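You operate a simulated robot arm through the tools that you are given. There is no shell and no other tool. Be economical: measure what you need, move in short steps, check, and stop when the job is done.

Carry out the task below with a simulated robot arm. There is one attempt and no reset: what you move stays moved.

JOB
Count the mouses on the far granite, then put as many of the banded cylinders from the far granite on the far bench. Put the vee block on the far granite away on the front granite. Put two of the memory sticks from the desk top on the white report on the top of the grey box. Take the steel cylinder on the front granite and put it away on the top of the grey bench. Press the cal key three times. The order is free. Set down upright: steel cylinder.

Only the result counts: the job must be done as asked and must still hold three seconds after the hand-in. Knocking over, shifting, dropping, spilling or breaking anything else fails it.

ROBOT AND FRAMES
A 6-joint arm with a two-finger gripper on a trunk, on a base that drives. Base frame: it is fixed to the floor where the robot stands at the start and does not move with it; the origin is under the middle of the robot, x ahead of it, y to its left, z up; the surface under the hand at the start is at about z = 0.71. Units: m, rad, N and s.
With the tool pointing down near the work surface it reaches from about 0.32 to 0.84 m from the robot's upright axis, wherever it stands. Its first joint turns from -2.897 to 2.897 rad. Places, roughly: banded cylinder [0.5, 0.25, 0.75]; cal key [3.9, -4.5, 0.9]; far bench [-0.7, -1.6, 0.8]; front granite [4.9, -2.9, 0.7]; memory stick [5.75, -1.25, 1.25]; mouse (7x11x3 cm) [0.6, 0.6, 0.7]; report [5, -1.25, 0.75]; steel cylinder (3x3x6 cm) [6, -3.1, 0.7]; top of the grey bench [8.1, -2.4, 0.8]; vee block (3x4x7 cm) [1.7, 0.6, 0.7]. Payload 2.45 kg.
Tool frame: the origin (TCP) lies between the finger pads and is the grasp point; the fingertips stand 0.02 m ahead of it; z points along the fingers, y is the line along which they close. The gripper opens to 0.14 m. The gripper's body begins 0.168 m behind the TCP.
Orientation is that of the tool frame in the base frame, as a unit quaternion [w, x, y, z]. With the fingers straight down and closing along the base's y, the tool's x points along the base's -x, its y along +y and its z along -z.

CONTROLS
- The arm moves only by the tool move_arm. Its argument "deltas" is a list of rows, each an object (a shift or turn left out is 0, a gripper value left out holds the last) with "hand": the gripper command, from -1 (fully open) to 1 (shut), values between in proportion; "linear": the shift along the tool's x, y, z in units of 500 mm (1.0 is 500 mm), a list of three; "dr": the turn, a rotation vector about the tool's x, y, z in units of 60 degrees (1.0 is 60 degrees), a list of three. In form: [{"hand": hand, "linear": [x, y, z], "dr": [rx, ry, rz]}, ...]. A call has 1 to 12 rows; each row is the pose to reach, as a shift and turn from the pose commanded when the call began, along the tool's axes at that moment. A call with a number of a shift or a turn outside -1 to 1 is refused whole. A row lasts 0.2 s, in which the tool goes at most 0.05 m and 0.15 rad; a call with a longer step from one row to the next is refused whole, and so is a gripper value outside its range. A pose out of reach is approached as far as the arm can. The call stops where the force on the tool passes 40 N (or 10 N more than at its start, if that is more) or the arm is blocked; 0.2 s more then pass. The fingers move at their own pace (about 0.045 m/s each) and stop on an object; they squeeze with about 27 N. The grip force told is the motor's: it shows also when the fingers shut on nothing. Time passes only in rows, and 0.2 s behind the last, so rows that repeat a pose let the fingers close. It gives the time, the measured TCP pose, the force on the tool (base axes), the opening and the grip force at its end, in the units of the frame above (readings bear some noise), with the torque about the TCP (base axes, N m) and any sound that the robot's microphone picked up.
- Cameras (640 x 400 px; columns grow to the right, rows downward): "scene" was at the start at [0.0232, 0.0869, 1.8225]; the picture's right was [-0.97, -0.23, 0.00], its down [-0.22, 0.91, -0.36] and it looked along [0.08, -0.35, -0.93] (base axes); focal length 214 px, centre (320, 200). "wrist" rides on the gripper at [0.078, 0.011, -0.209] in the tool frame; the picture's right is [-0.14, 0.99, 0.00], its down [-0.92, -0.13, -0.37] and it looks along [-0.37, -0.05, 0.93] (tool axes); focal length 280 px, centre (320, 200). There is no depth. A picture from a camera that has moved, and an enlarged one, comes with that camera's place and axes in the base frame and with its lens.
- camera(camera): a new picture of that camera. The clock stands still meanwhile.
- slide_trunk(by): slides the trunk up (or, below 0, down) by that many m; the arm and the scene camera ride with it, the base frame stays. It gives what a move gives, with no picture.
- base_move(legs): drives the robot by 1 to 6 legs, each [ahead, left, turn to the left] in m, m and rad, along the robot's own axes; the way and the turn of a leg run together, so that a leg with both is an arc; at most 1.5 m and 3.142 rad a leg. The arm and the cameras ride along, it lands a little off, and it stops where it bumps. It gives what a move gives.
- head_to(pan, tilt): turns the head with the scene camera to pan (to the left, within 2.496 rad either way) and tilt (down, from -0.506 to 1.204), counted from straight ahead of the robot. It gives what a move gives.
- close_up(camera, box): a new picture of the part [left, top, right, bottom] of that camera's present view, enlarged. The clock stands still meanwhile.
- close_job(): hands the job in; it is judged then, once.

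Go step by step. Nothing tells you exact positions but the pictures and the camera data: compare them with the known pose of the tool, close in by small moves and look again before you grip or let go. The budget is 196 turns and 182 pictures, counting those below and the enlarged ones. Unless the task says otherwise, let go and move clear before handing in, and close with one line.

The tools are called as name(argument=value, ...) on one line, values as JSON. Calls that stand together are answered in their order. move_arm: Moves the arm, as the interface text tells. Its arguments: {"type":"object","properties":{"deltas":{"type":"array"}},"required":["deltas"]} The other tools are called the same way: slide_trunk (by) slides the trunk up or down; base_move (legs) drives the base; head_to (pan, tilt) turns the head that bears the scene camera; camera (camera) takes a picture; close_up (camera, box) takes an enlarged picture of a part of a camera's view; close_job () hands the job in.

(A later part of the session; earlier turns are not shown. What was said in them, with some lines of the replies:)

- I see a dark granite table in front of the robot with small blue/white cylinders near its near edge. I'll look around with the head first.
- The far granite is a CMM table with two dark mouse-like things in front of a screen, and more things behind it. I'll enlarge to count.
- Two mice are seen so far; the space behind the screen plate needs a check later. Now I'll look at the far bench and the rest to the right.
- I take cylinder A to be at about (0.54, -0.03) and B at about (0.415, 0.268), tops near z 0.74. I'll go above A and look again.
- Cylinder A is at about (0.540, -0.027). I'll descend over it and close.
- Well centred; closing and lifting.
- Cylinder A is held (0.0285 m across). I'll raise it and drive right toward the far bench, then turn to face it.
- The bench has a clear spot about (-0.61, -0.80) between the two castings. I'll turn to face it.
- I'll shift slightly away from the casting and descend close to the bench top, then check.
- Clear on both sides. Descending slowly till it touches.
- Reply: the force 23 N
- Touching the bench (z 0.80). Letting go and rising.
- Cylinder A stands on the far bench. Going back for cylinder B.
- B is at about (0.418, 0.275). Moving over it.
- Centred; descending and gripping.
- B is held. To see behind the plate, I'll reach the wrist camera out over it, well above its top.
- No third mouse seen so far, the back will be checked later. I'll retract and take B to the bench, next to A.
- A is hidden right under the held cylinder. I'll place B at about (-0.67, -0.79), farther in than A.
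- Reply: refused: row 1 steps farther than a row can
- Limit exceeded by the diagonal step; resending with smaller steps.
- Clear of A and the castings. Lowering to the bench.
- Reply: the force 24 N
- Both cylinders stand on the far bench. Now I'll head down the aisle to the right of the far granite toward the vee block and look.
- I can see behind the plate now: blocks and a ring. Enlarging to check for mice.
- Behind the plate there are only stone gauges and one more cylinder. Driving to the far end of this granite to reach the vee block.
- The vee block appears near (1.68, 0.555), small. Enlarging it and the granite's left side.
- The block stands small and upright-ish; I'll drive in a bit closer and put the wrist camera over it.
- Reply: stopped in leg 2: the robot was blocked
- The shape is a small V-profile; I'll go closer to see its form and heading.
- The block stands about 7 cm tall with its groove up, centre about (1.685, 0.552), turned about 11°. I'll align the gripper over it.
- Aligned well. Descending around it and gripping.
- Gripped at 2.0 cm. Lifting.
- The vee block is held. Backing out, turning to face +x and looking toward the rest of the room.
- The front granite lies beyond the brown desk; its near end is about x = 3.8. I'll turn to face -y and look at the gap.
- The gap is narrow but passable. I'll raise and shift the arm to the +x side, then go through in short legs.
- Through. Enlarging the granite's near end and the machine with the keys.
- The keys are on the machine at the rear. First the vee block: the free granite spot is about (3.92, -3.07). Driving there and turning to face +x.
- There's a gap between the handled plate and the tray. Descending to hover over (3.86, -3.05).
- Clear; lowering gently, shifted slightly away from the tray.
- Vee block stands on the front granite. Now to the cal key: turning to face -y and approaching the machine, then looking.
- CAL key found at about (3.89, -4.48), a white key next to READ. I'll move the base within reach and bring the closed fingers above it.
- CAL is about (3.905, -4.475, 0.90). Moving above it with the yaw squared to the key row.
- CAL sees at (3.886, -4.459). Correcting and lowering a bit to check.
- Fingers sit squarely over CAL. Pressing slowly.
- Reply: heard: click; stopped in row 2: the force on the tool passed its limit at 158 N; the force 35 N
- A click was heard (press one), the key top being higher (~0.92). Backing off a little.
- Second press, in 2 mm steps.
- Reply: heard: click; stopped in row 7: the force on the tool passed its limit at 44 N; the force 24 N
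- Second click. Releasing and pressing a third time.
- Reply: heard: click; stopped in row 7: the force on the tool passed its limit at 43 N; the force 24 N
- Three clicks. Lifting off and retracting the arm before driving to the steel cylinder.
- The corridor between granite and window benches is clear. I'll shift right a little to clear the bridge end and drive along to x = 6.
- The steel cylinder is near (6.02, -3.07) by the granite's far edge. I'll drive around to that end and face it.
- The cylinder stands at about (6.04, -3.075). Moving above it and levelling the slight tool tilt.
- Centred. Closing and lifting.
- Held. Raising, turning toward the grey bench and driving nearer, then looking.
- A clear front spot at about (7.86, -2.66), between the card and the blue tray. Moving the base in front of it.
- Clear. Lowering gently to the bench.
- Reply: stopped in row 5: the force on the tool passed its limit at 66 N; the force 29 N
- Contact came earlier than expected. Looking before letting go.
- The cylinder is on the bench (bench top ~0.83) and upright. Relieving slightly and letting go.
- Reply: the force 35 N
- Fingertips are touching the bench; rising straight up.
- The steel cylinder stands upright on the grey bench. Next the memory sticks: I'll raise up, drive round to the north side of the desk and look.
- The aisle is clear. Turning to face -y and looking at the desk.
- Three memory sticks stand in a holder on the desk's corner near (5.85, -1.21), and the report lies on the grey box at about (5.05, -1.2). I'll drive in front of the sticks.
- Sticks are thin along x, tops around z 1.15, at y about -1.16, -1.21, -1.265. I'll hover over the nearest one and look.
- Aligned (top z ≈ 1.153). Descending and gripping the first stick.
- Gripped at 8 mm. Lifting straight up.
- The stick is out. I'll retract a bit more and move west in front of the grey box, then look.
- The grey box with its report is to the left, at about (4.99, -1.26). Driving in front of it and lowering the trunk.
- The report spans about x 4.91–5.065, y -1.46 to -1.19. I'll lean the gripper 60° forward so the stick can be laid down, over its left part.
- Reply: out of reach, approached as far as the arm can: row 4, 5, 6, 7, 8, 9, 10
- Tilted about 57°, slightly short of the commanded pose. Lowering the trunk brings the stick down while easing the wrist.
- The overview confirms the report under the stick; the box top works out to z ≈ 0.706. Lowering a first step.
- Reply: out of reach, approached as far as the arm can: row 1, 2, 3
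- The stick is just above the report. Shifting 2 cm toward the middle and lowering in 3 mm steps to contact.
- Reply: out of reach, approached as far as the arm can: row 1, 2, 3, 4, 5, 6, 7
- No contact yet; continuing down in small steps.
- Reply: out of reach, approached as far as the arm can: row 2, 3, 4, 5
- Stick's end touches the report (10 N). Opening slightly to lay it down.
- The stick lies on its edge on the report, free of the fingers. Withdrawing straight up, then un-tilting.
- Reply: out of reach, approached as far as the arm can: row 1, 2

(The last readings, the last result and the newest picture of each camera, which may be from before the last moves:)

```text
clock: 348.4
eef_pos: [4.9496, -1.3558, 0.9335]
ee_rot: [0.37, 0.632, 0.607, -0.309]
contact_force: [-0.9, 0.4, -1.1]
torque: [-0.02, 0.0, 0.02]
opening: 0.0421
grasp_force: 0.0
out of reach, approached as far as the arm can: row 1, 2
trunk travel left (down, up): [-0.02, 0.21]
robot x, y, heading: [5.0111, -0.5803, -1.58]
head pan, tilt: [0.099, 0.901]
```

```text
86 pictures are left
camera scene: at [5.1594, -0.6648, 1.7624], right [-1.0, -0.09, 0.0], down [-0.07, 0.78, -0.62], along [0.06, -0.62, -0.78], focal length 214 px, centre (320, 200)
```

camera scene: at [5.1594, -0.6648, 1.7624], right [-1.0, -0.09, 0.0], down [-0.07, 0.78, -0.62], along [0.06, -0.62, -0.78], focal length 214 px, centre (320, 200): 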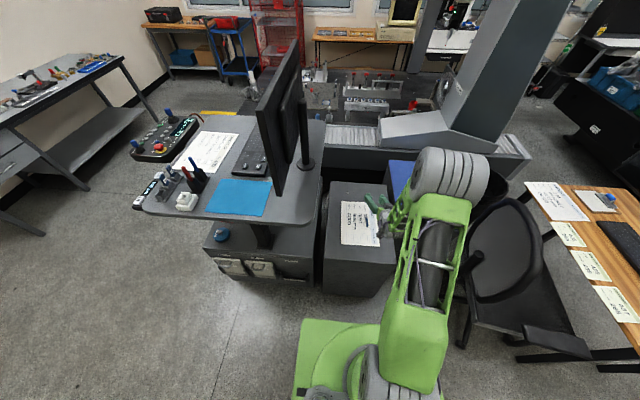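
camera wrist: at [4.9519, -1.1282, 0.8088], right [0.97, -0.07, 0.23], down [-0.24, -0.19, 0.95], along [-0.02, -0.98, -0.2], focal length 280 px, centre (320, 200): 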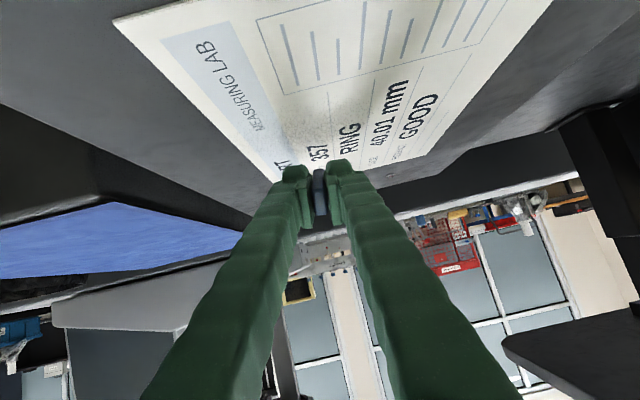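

move_arm(deltas=[{"linear": [0.019, 0.0035, -0.0855], "dr": [0, 0.12, 0]}, {"linear": [0.039, 0.007, -0.171], "dr": [0, 0.24, 0]}, {"linear": [0.058, 0.0105, -0.2565], "dr": [0, 0.36, 0]}, {"linear": [0.077, 0.014, -0.342], "dr": [0, 0.48, 0]}, {"linear": [0.097, 0.0175, -0.4275], "dr": [0, 0.6, 0]}, {"linear": [0.116, 0.021, -0.513], "dr": [0, 0.72, 0]}, {"linear": [0.136, 0.0245, -0.5985], "dr": [0, 0.84, 0]}, {"linear": [0.155, 0.028, -0.684], "dr": [0, 0.96, 0]}])

slide_trunk(by=0.21)

close_up(camera="scene", box=[300, 180, 420, 270])

```text
clock: 350.1
eef_pos: [4.9481, -1.0262, 1.0536]
ee_rot: [0.031, 0.703, 0.71, 0.035]
contact_force: [0.9, 0.4, 0.7]
torque: [-0.02, 0.0, 0.0]
opening: 0.0418
grasp_force: 0.2
trunk travel left (down, up): [-0.02, 0.21]
robot x, y, heading: [5.0113, -0.5824, -1.576]
head pan, tilt: [0.099, 0.901]
```

```text
clock: 352.4
eef_pos: [4.9479, -1.0272, 1.2628]
ee_rot: [0.031, 0.702, 0.711, 0.034]
contact_force: [0.7, 0.3, -0.3]
torque: [0.01, 0.01, -0.05]
opening: 0.042
grasp_force: 0.1
trunk travel left (down, up): [-0.23, 0.0]
robot x, y, heading: [5.0106, -0.578, -1.576]
head pan, tilt: [0.099, 0.901]
```

```text
4.44 times, centred on (360, 225) of scene
camera zoom: at [5.1593, -0.6654, 1.9722], right [-1.0, -0.09, 0.0], down [-0.07, 0.78, -0.62], along [0.06, -0.62, -0.78], focal length 953 px, centre (142, 89)
```

zoom: 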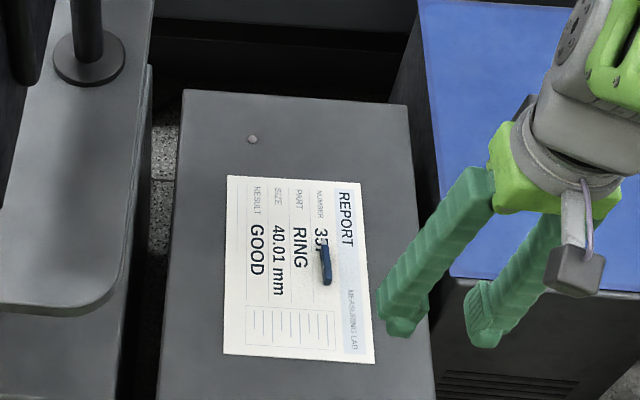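

First stick is on the report. Levelling the tool and going back for the second.

move_arm(deltas=[{"hand": 0.3, "linear": [0.05, 0, -0.03], "dr": [0.088, -0.004, 0]}, {"hand": 0.3, "linear": [0.1, 0, -0.05], "dr": [0.088, -0.004, 0]}])

base_move(legs=[[0, 0.85, 0]])

camera(camera="wrist")

```text
clock: 353.0
eef_pos: [4.9442, -0.9752, 1.2879]
ee_rot: [0.0, 0.704, 0.711, 0.0]
contact_force: [0.8, -0.2, -0.1]
torque: [-0.04, -0.01, 0.02]
opening: 0.0489
grasp_force: 0.1
trunk travel left (down, up): [-0.23, 0.0]
robot x, y, heading: [5.0113, -0.5822, -1.573]
head pan, tilt: [0.099, 0.901]
```

```text
clock: 360.8
eef_pos: [5.7929, -0.9793, 1.2885]
ee_rot: [0.0, 0.701, 0.713, -0.001]
contact_force: [-0.2, -0.2, -0.4]
torque: [-0.01, 0.01, -0.04]
opening: 0.0491
grasp_force: 0.0
trunk travel left (down, up): [-0.23, 0.0]
robot x, y, heading: [5.8573, -0.5796, -1.572]
head pan, tilt: [0.099, 0.901]
```

```text
84 pictures are left
camera wrist: at [5.8036, -0.9003, 1.4978], right [0.99, -0.12, 0.0], down [-0.11, -0.92, 0.37], along [-0.04, -0.37, -0.93], focal length 280 px, centre (320, 200)
```

wrist: 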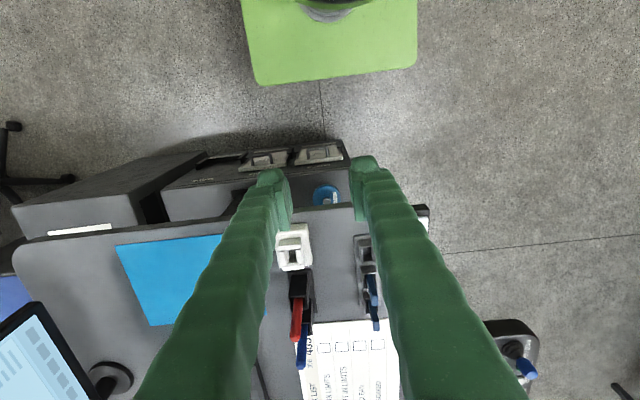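

move_arm(deltas=[{"hand": 0.3, "linear": [-0.04, 0.08, 0], "dr": [0, 0, 0.016]}, {"hand": 0.3, "linear": [-0.12, 0.112, 0], "dr": [0, 0, 0.016]}, {"hand": 0.3, "linear": [-0.21, 0.112, 0], "dr": [0, 0, 0.016]}, {"hand": 0.3, "linear": [-0.3, 0.112, 0], "dr": [0, 0, 0.016]}, {"hand": 0.3, "linear": [-0.39, 0.112, 0], "dr": [0, 0, 0.016]}, {"hand": 0.3, "linear": [-0.466, 0.112, 0.02], "dr": [0, 0, 0.016]}, {"hand": 0.3, "linear": [-0.466, 0.112, 0.1], "dr": [0, 0, 0.016]}, {"hand": 0.3, "linear": [-0.466, 0.112, 0.17], "dr": [0, 0, 0.016]}])

close_up(camera="wrist", box=[220, 120, 420, 270])

```text
clock: 362.6
eef_pos: [5.852, -1.2119, 1.2016]
ee_rot: [0.001, 0.707, 0.707, 0.0]
contact_force: [-0.4, -0.4, 0.1]
torque: [0.04, -0.02, 0.01]
opening: 0.0491
grasp_force: 0.0
trunk travel left (down, up): [-0.23, 0.0]
robot x, y, heading: [5.8566, -0.5816, -1.574]
head pan, tilt: [0.099, 0.901]
```

```text
2.67 times, centred on (320, 195) of wrist
camera zoom: at [5.8648, -1.133, 1.4117], right [0.99, -0.14, 0.0], down [-0.13, -0.92, 0.37], along [-0.05, -0.36, -0.93], focal length 748 px, centre (320, 213)
```

zoom: 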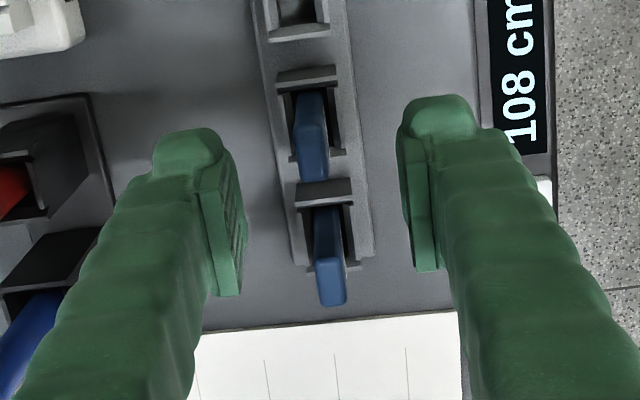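

Aligned over the second stick. Descending, gripping and lifting.

move_arm(deltas=[{"hand": 0.3, "linear": [0.002, 0, 0.06]}, {"hand": 0.3, "linear": [0.002, 0, 0.125]}, {"hand": 1, "linear": [0.002, 0, 0.125]}, {"hand": 1, "linear": [0.002, 0, 0.125]}, {"hand": 1, "linear": [0.002, 0, 0.125]}, {"hand": 1, "linear": [0.002, 0, 0.125]}, {"hand": 1, "linear": [0.002, 0, 0.09]}, {"hand": 1, "linear": [0.002, 0, 0.04]}, {"hand": 1, "linear": [0.002, 0, -0.04]}, {"hand": 1, "linear": [0.002, 0, -0.12]}, {"hand": 1, "linear": [0.002, 0, -0.18]}])

camera(camera="wrist")

```text
clock: 365.0
eef_pos: [5.8535, -1.2099, 1.2929]
ee_rot: [0.001, 0.708, 0.706, 0.0]
contact_force: [-0.1, 0.0, -1.1]
torque: [-0.03, 0.0, -0.02]
opening: 0.0082
grasp_force: 27.3
trunk travel left (down, up): [-0.23, 0.0]
robot x, y, heading: [5.8621, -0.585, -1.566]
head pan, tilt: [0.099, 0.901]
```

```text
82 pictures are left
camera wrist: at [5.8651, -1.131, 1.5028], right [0.99, -0.14, 0.0], down [-0.13, -0.92, 0.37], along [-0.05, -0.36, -0.93], focal length 280 px, centre (320, 200)
```

wrist: 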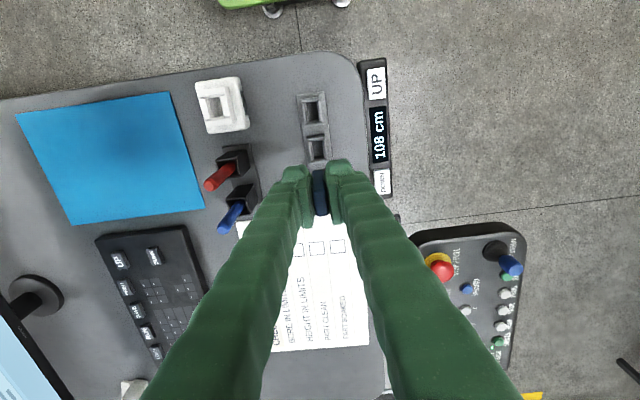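

Second stick held. Retracting and driving back to the grey box.

move_arm(deltas=[{"hand": 1, "linear": [0.09, 0, 0]}, {"hand": 1, "linear": [0.18, 0, 0]}, {"hand": 1, "linear": [0.27, 0, 0]}, {"hand": 1, "linear": [0.36, 0, 0]}, {"hand": 1, "linear": [0.44, 0, 0]}, {"hand": 1, "linear": [0.47, 0, 0]}])

base_move(legs=[[0, -0.83, -0.006]])

slide_trunk(by=-0.13)

camera(camera="wrist")

```text
clock: 366.4
eef_pos: [5.8544, -0.974, 1.2932]
ee_rot: [0.0, 0.707, 0.707, 0.0]
contact_force: [-0.8, -0.2, -1.2]
torque: [-0.03, 0.04, 0.0]
opening: 0.0083
grasp_force: 27.1
trunk travel left (down, up): [-0.23, 0.0]
robot x, y, heading: [5.8584, -0.5832, -1.572]
head pan, tilt: [0.099, 0.901]
```

```text
clock: 374.1
eef_pos: [5.0164, -0.9749, 1.292]
ee_rot: [0.001, 0.707, 0.707, 0.002]
contact_force: [-0.1, -0.8, 0.6]
torque: [0.0, -0.01, -0.04]
opening: 0.0081
grasp_force: 27.2
trunk travel left (down, up): [-0.23, 0.0]
robot x, y, heading: [5.0201, -0.5839, -1.574]
head pan, tilt: [0.099, 0.901]
```

```text
clock: 375.7
eef_pos: [5.0174, -0.9753, 1.1627]
ee_rot: [0.0, 0.707, 0.707, 0.001]
contact_force: [-0.2, -0.2, -0.2]
torque: [0.02, -0.01, 0.0]
opening: 0.0081
grasp_force: 26.6
trunk travel left (down, up): [-0.1, 0.13]
robot x, y, heading: [5.0187, -0.5862, -1.567]
head pan, tilt: [0.099, 0.901]
```

```text
81 pictures are left
camera wrist: at [5.0284, -0.8967, 1.3726], right [0.99, -0.14, 0.0], down [-0.13, -0.92, 0.37], along [-0.05, -0.37, -0.93], focal length 280 px, centre (320, 200)
```

wrist: 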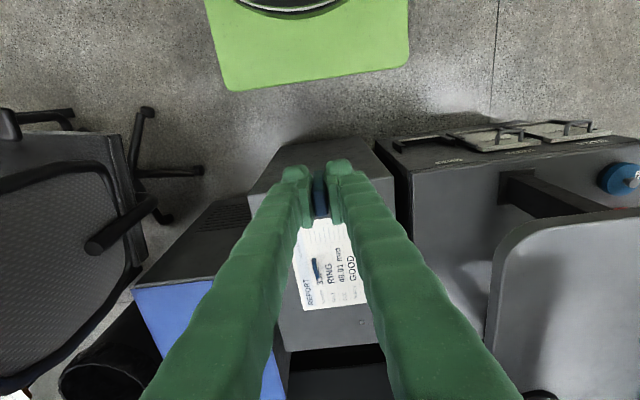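

Tilting forward again over the report's right half.

move_arm(deltas=[{"hand": 1, "linear": [-0.074, 0, 0.0426], "dr": [0, -0.092, 0]}, {"hand": 1, "linear": [-0.148, 0, 0.0852], "dr": [0, -0.184, 0]}, {"hand": 1, "linear": [-0.222, 0, 0.1278], "dr": [0, -0.276, 0]}, {"hand": 1, "linear": [-0.296, 0, 0.1704], "dr": [0, -0.368, 0]}, {"hand": 1, "linear": [-0.37, 0, 0.213], "dr": [0, -0.46, 0]}, {"hand": 1, "linear": [-0.444, 0, 0.2556], "dr": [0, -0.552, 0]}, {"hand": 1, "linear": [-0.518, 0, 0.2982], "dr": [0, -0.644, 0]}, {"hand": 1, "linear": [-0.592, 0, 0.3408], "dr": [0, -0.736, 0]}, {"hand": 1, "linear": [-0.666, 0, 0.3834], "dr": [0, -0.828, 0]}, {"hand": 1, "linear": [-0.74, 0, 0.426], "dr": [0, -0.92, 0]}])

slide_trunk(by=-0.09)

close_up(camera="scene", box=[310, 170, 430, 260])

```text
clock: 377.9
eef_pos: [5.018, -1.3465, 0.9491]
ee_rot: [0.329, 0.626, 0.627, -0.328]
contact_force: [-0.2, -0.7, -1.0]
torque: [0.0, 0.03, 0.0]
opening: 0.008
grasp_force: 27.0
trunk travel left (down, up): [-0.1, 0.13]
robot x, y, heading: [5.017, -0.5855, -1.569]
head pan, tilt: [0.099, 0.901]
```

```text
clock: 379.2
eef_pos: [5.0186, -1.3449, 0.8609]
ee_rot: [0.328, 0.627, 0.628, -0.326]
contact_force: [-0.2, -1.1, -0.2]
torque: [0.01, 0.0, 0.04]
opening: 0.0082
grasp_force: 27.2
trunk travel left (down, up): [-0.01, 0.22]
robot x, y, heading: [5.0166, -0.5846, -1.566]
head pan, tilt: [0.099, 0.901]
```

```text
4.44 times, centred on (370, 215) of scene
camera zoom: at [5.168, -0.667, 1.7524], right [-0.99, -0.1, 0.0], down [-0.08, 0.78, -0.62], along [0.06, -0.62, -0.78], focal length 953 px, centre (98, 133)
```

zoom: 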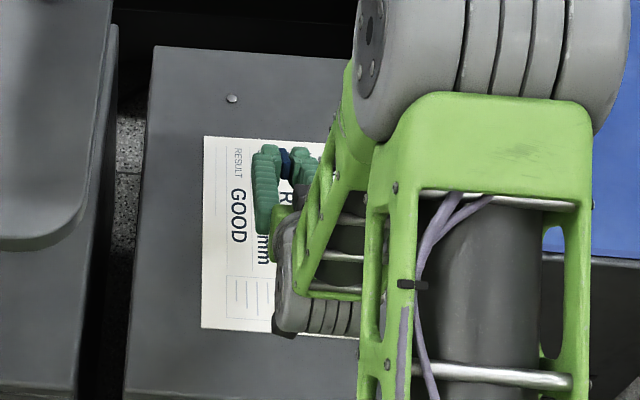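

Clean tilt now. Lowering to just above the report and checking the first stick's clearance.

move_arm(deltas=[{"hand": 1, "linear": [0.05, 0, 0.035]}, {"hand": 1, "linear": [0.1, 0, 0.07]}, {"hand": 1, "linear": [0.136, 0, 0.095]}])

camera(camera="wrist")

```text
clock: 380.0
eef_pos: [5.0176, -1.3458, 0.7762]
ee_rot: [0.328, 0.626, 0.627, -0.327]
contact_force: [0.6, -0.3, 0.3]
torque: [-0.01, 0.0, 0.03]
opening: 0.0083
grasp_force: 26.7
trunk travel left (down, up): [-0.01, 0.22]
robot x, y, heading: [5.0213, -0.5837, -1.575]
head pan, tilt: [0.099, 0.901]
```

```text
79 pictures are left
camera wrist: at [5.0301, -1.1286, 0.8322], right [0.99, -0.08, 0.11], down [-0.13, -0.22, 0.97], along [-0.05, -0.97, -0.23], focal length 280 px, centre (320, 200)
```

wrist: 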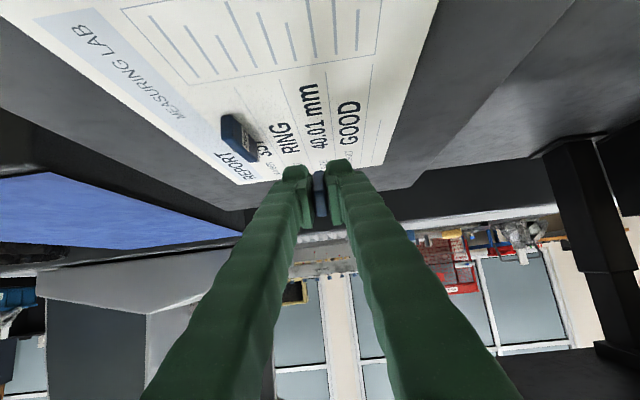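

Clear of the first stick. Lowering to contact.

move_arm(deltas=[{"hand": 1, "linear": [0.025, 0.016, 0.0174]}, {"hand": 1, "linear": [0.048, 0.016, 0.0335]}, {"hand": 1, "linear": [0.055, 0.016, 0.0384]}, {"hand": 1, "linear": [0.06, 0.016, 0.0419]}, {"hand": 1, "linear": [0.065, 0.016, 0.0454]}, {"hand": 1, "linear": [0.069, 0.016, 0.0482]}])

```text
clock: 381.4
eef_pos: [5.0247, -1.3459, 0.7364]
ee_rot: [0.329, 0.625, 0.627, -0.328]
contact_force: [0.3, 3.0, 7.9]
torque: [-0.29, -0.04, 0.03]
opening: 0.008
grasp_force: 27.4
trunk travel left (down, up): [-0.01, 0.22]
robot x, y, heading: [5.0204, -0.5845, -1.57]
head pan, tilt: [0.099, 0.901]
```

Contact at 8 N. Opening a little to lay it down.

move_arm(deltas=[{"hand": 0.65}, {"hand": 0.55}, {"hand": 0.5}, {"hand": 0.5}])

close_up(camera="wrist", box=[200, 90, 400, 215])

```text
clock: 382.4
eef_pos: [5.0257, -1.3451, 0.7338]
ee_rot: [0.328, 0.626, 0.627, -0.327]
contact_force: [-0.7, 0.9, -0.4]
torque: [0.03, 0.02, -0.02]
opening: 0.0352
grasp_force: 0.1
trunk travel left (down, up): [-0.01, 0.22]
robot x, y, heading: [5.0193, -0.581, -1.564]
head pan, tilt: [0.099, 0.901]
```

```text
3.20 times, centred on (300, 152) of wrist
camera zoom: at [5.0373, -1.1279, 0.7903], right [0.99, -0.08, 0.11], down [-0.13, -0.22, 0.97], along [-0.05, -0.97, -0.23], focal length 897 px, centre (384, 352)
```

zoom: 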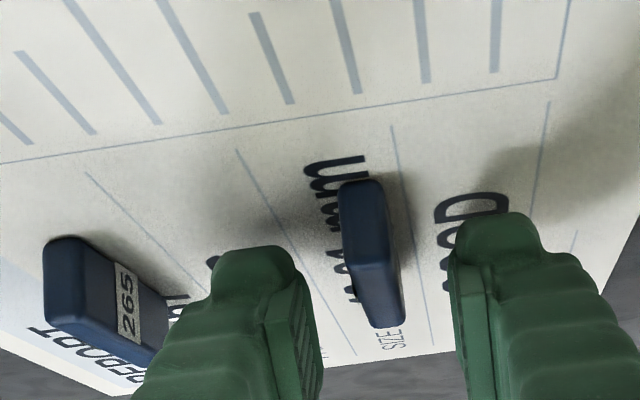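

Both sticks lie on the report. Withdrawing straight up and un-tilting.

move_arm(deltas=[{"linear": [-0.02, 0, -0.014]}, {"linear": [-0.066, 0, -0.046]}, {"linear": [-0.132, 0, -0.092]}, {"linear": [-0.198, 0, -0.138]}, {"linear": [-0.264, 0, -0.184]}, {"linear": [-0.33, 0, -0.23]}])

move_arm(deltas=[{"linear": [0.019, 0, -0.0855], "dr": [0, 0.115, 0]}, {"linear": [0.039, 0, -0.171], "dr": [0, 0.23, 0]}, {"linear": [0.058, 0, -0.2565], "dr": [0, 0.345, 0]}, {"linear": [0.077, 0, -0.342], "dr": [0, 0.46, 0]}, {"linear": [0.097, 0, -0.4275], "dr": [0, 0.575, 0]}, {"linear": [0.116, 0, -0.513], "dr": [0, 0.69, 0]}, {"linear": [0.136, 0, -0.5985], "dr": [0, 0.805, 0]}, {"linear": [0.155, 0, -0.684], "dr": [0, 0.92, 0]}])

slide_trunk(by=0.14)

head_to(pan=0.1, tilt=0.8)

camera(camera="scene")

camera(camera="wrist")

```text
clock: 383.8
eef_pos: [5.0258, -1.3433, 0.9351]
ee_rot: [0.329, 0.626, 0.627, -0.328]
contact_force: [0.5, -0.1, 0.6]
torque: [-0.01, 0.01, -0.01]
opening: 0.0348
grasp_force: 0.1
trunk travel left (down, up): [-0.01, 0.22]
robot x, y, heading: [5.0183, -0.5819, -1.572]
head pan, tilt: [0.099, 0.901]
```

```text
clock: 385.6
eef_pos: [5.0244, -1.0184, 1.0692]
ee_rot: [-0.001, 0.706, 0.708, 0.001]
contact_force: [-0.8, 0.0, 0.0]
torque: [-0.02, -0.02, 0.0]
opening: 0.0349
grasp_force: 0.0
trunk travel left (down, up): [-0.01, 0.22]
robot x, y, heading: [5.017, -0.5841, -1.565]
head pan, tilt: [0.099, 0.901]
```

```text
clock: 387.2
eef_pos: [5.0241, -1.0198, 1.2085]
ee_rot: [0.0, 0.707, 0.707, 0.0]
contact_force: [-0.7, 0.1, 0.0]
torque: [0.02, 0.0, 0.0]
opening: 0.035
grasp_force: 0.2
trunk travel left (down, up): [-0.15, 0.08]
robot x, y, heading: [5.0194, -0.5818, -1.57]
head pan, tilt: [0.099, 0.901]
```

```text
clock: 387.9
eef_pos: [5.0239, -1.0192, 1.2086]
ee_rot: [0.0, 0.707, 0.708, 0.0]
contact_force: [0.0, 0.6, -0.2]
torque: [-0.02, -0.01, 0.01]
opening: 0.0352
grasp_force: 0.0
trunk travel left (down, up): [-0.15, 0.08]
robot x, y, heading: [5.0217, -0.5845, -1.572]
head pan, tilt: [0.099, 0.799]
```

```text
77 pictures are left
camera scene: at [5.1686, -0.6723, 1.9002], right [-0.99, -0.1, 0.0], down [-0.07, 0.71, -0.7], along [0.07, -0.69, -0.72], focal length 214 px, centre (320, 200)
```

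scene: 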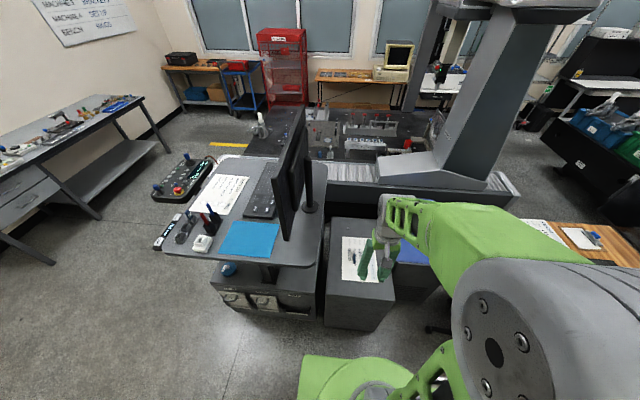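

```text
76 pictures are left
camera wrist: at [5.036, -0.9411, 1.4182], right [0.99, -0.14, 0.0], down [-0.13, -0.92, 0.37], along [-0.05, -0.37, -0.93], focal length 280 px, centre (320, 200)
```

wrist: 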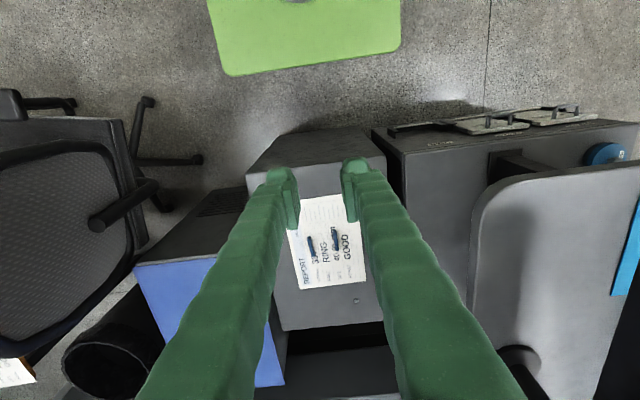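

Everything asked is in place: two mice counted, so two banded cylinders are on the far bench. The vee block is on the front granite, the steel cylinder is upright on the grey bench, CAL has clicked three times, and two sticks are on the report. The gripper is clear, so I'm handing in.

close_job()

```text
The job is handed in.
```

I finished every part of the job and handed it in; the only judgement call is the count of two mouses, as a few spots on the far granite were only partly visible.
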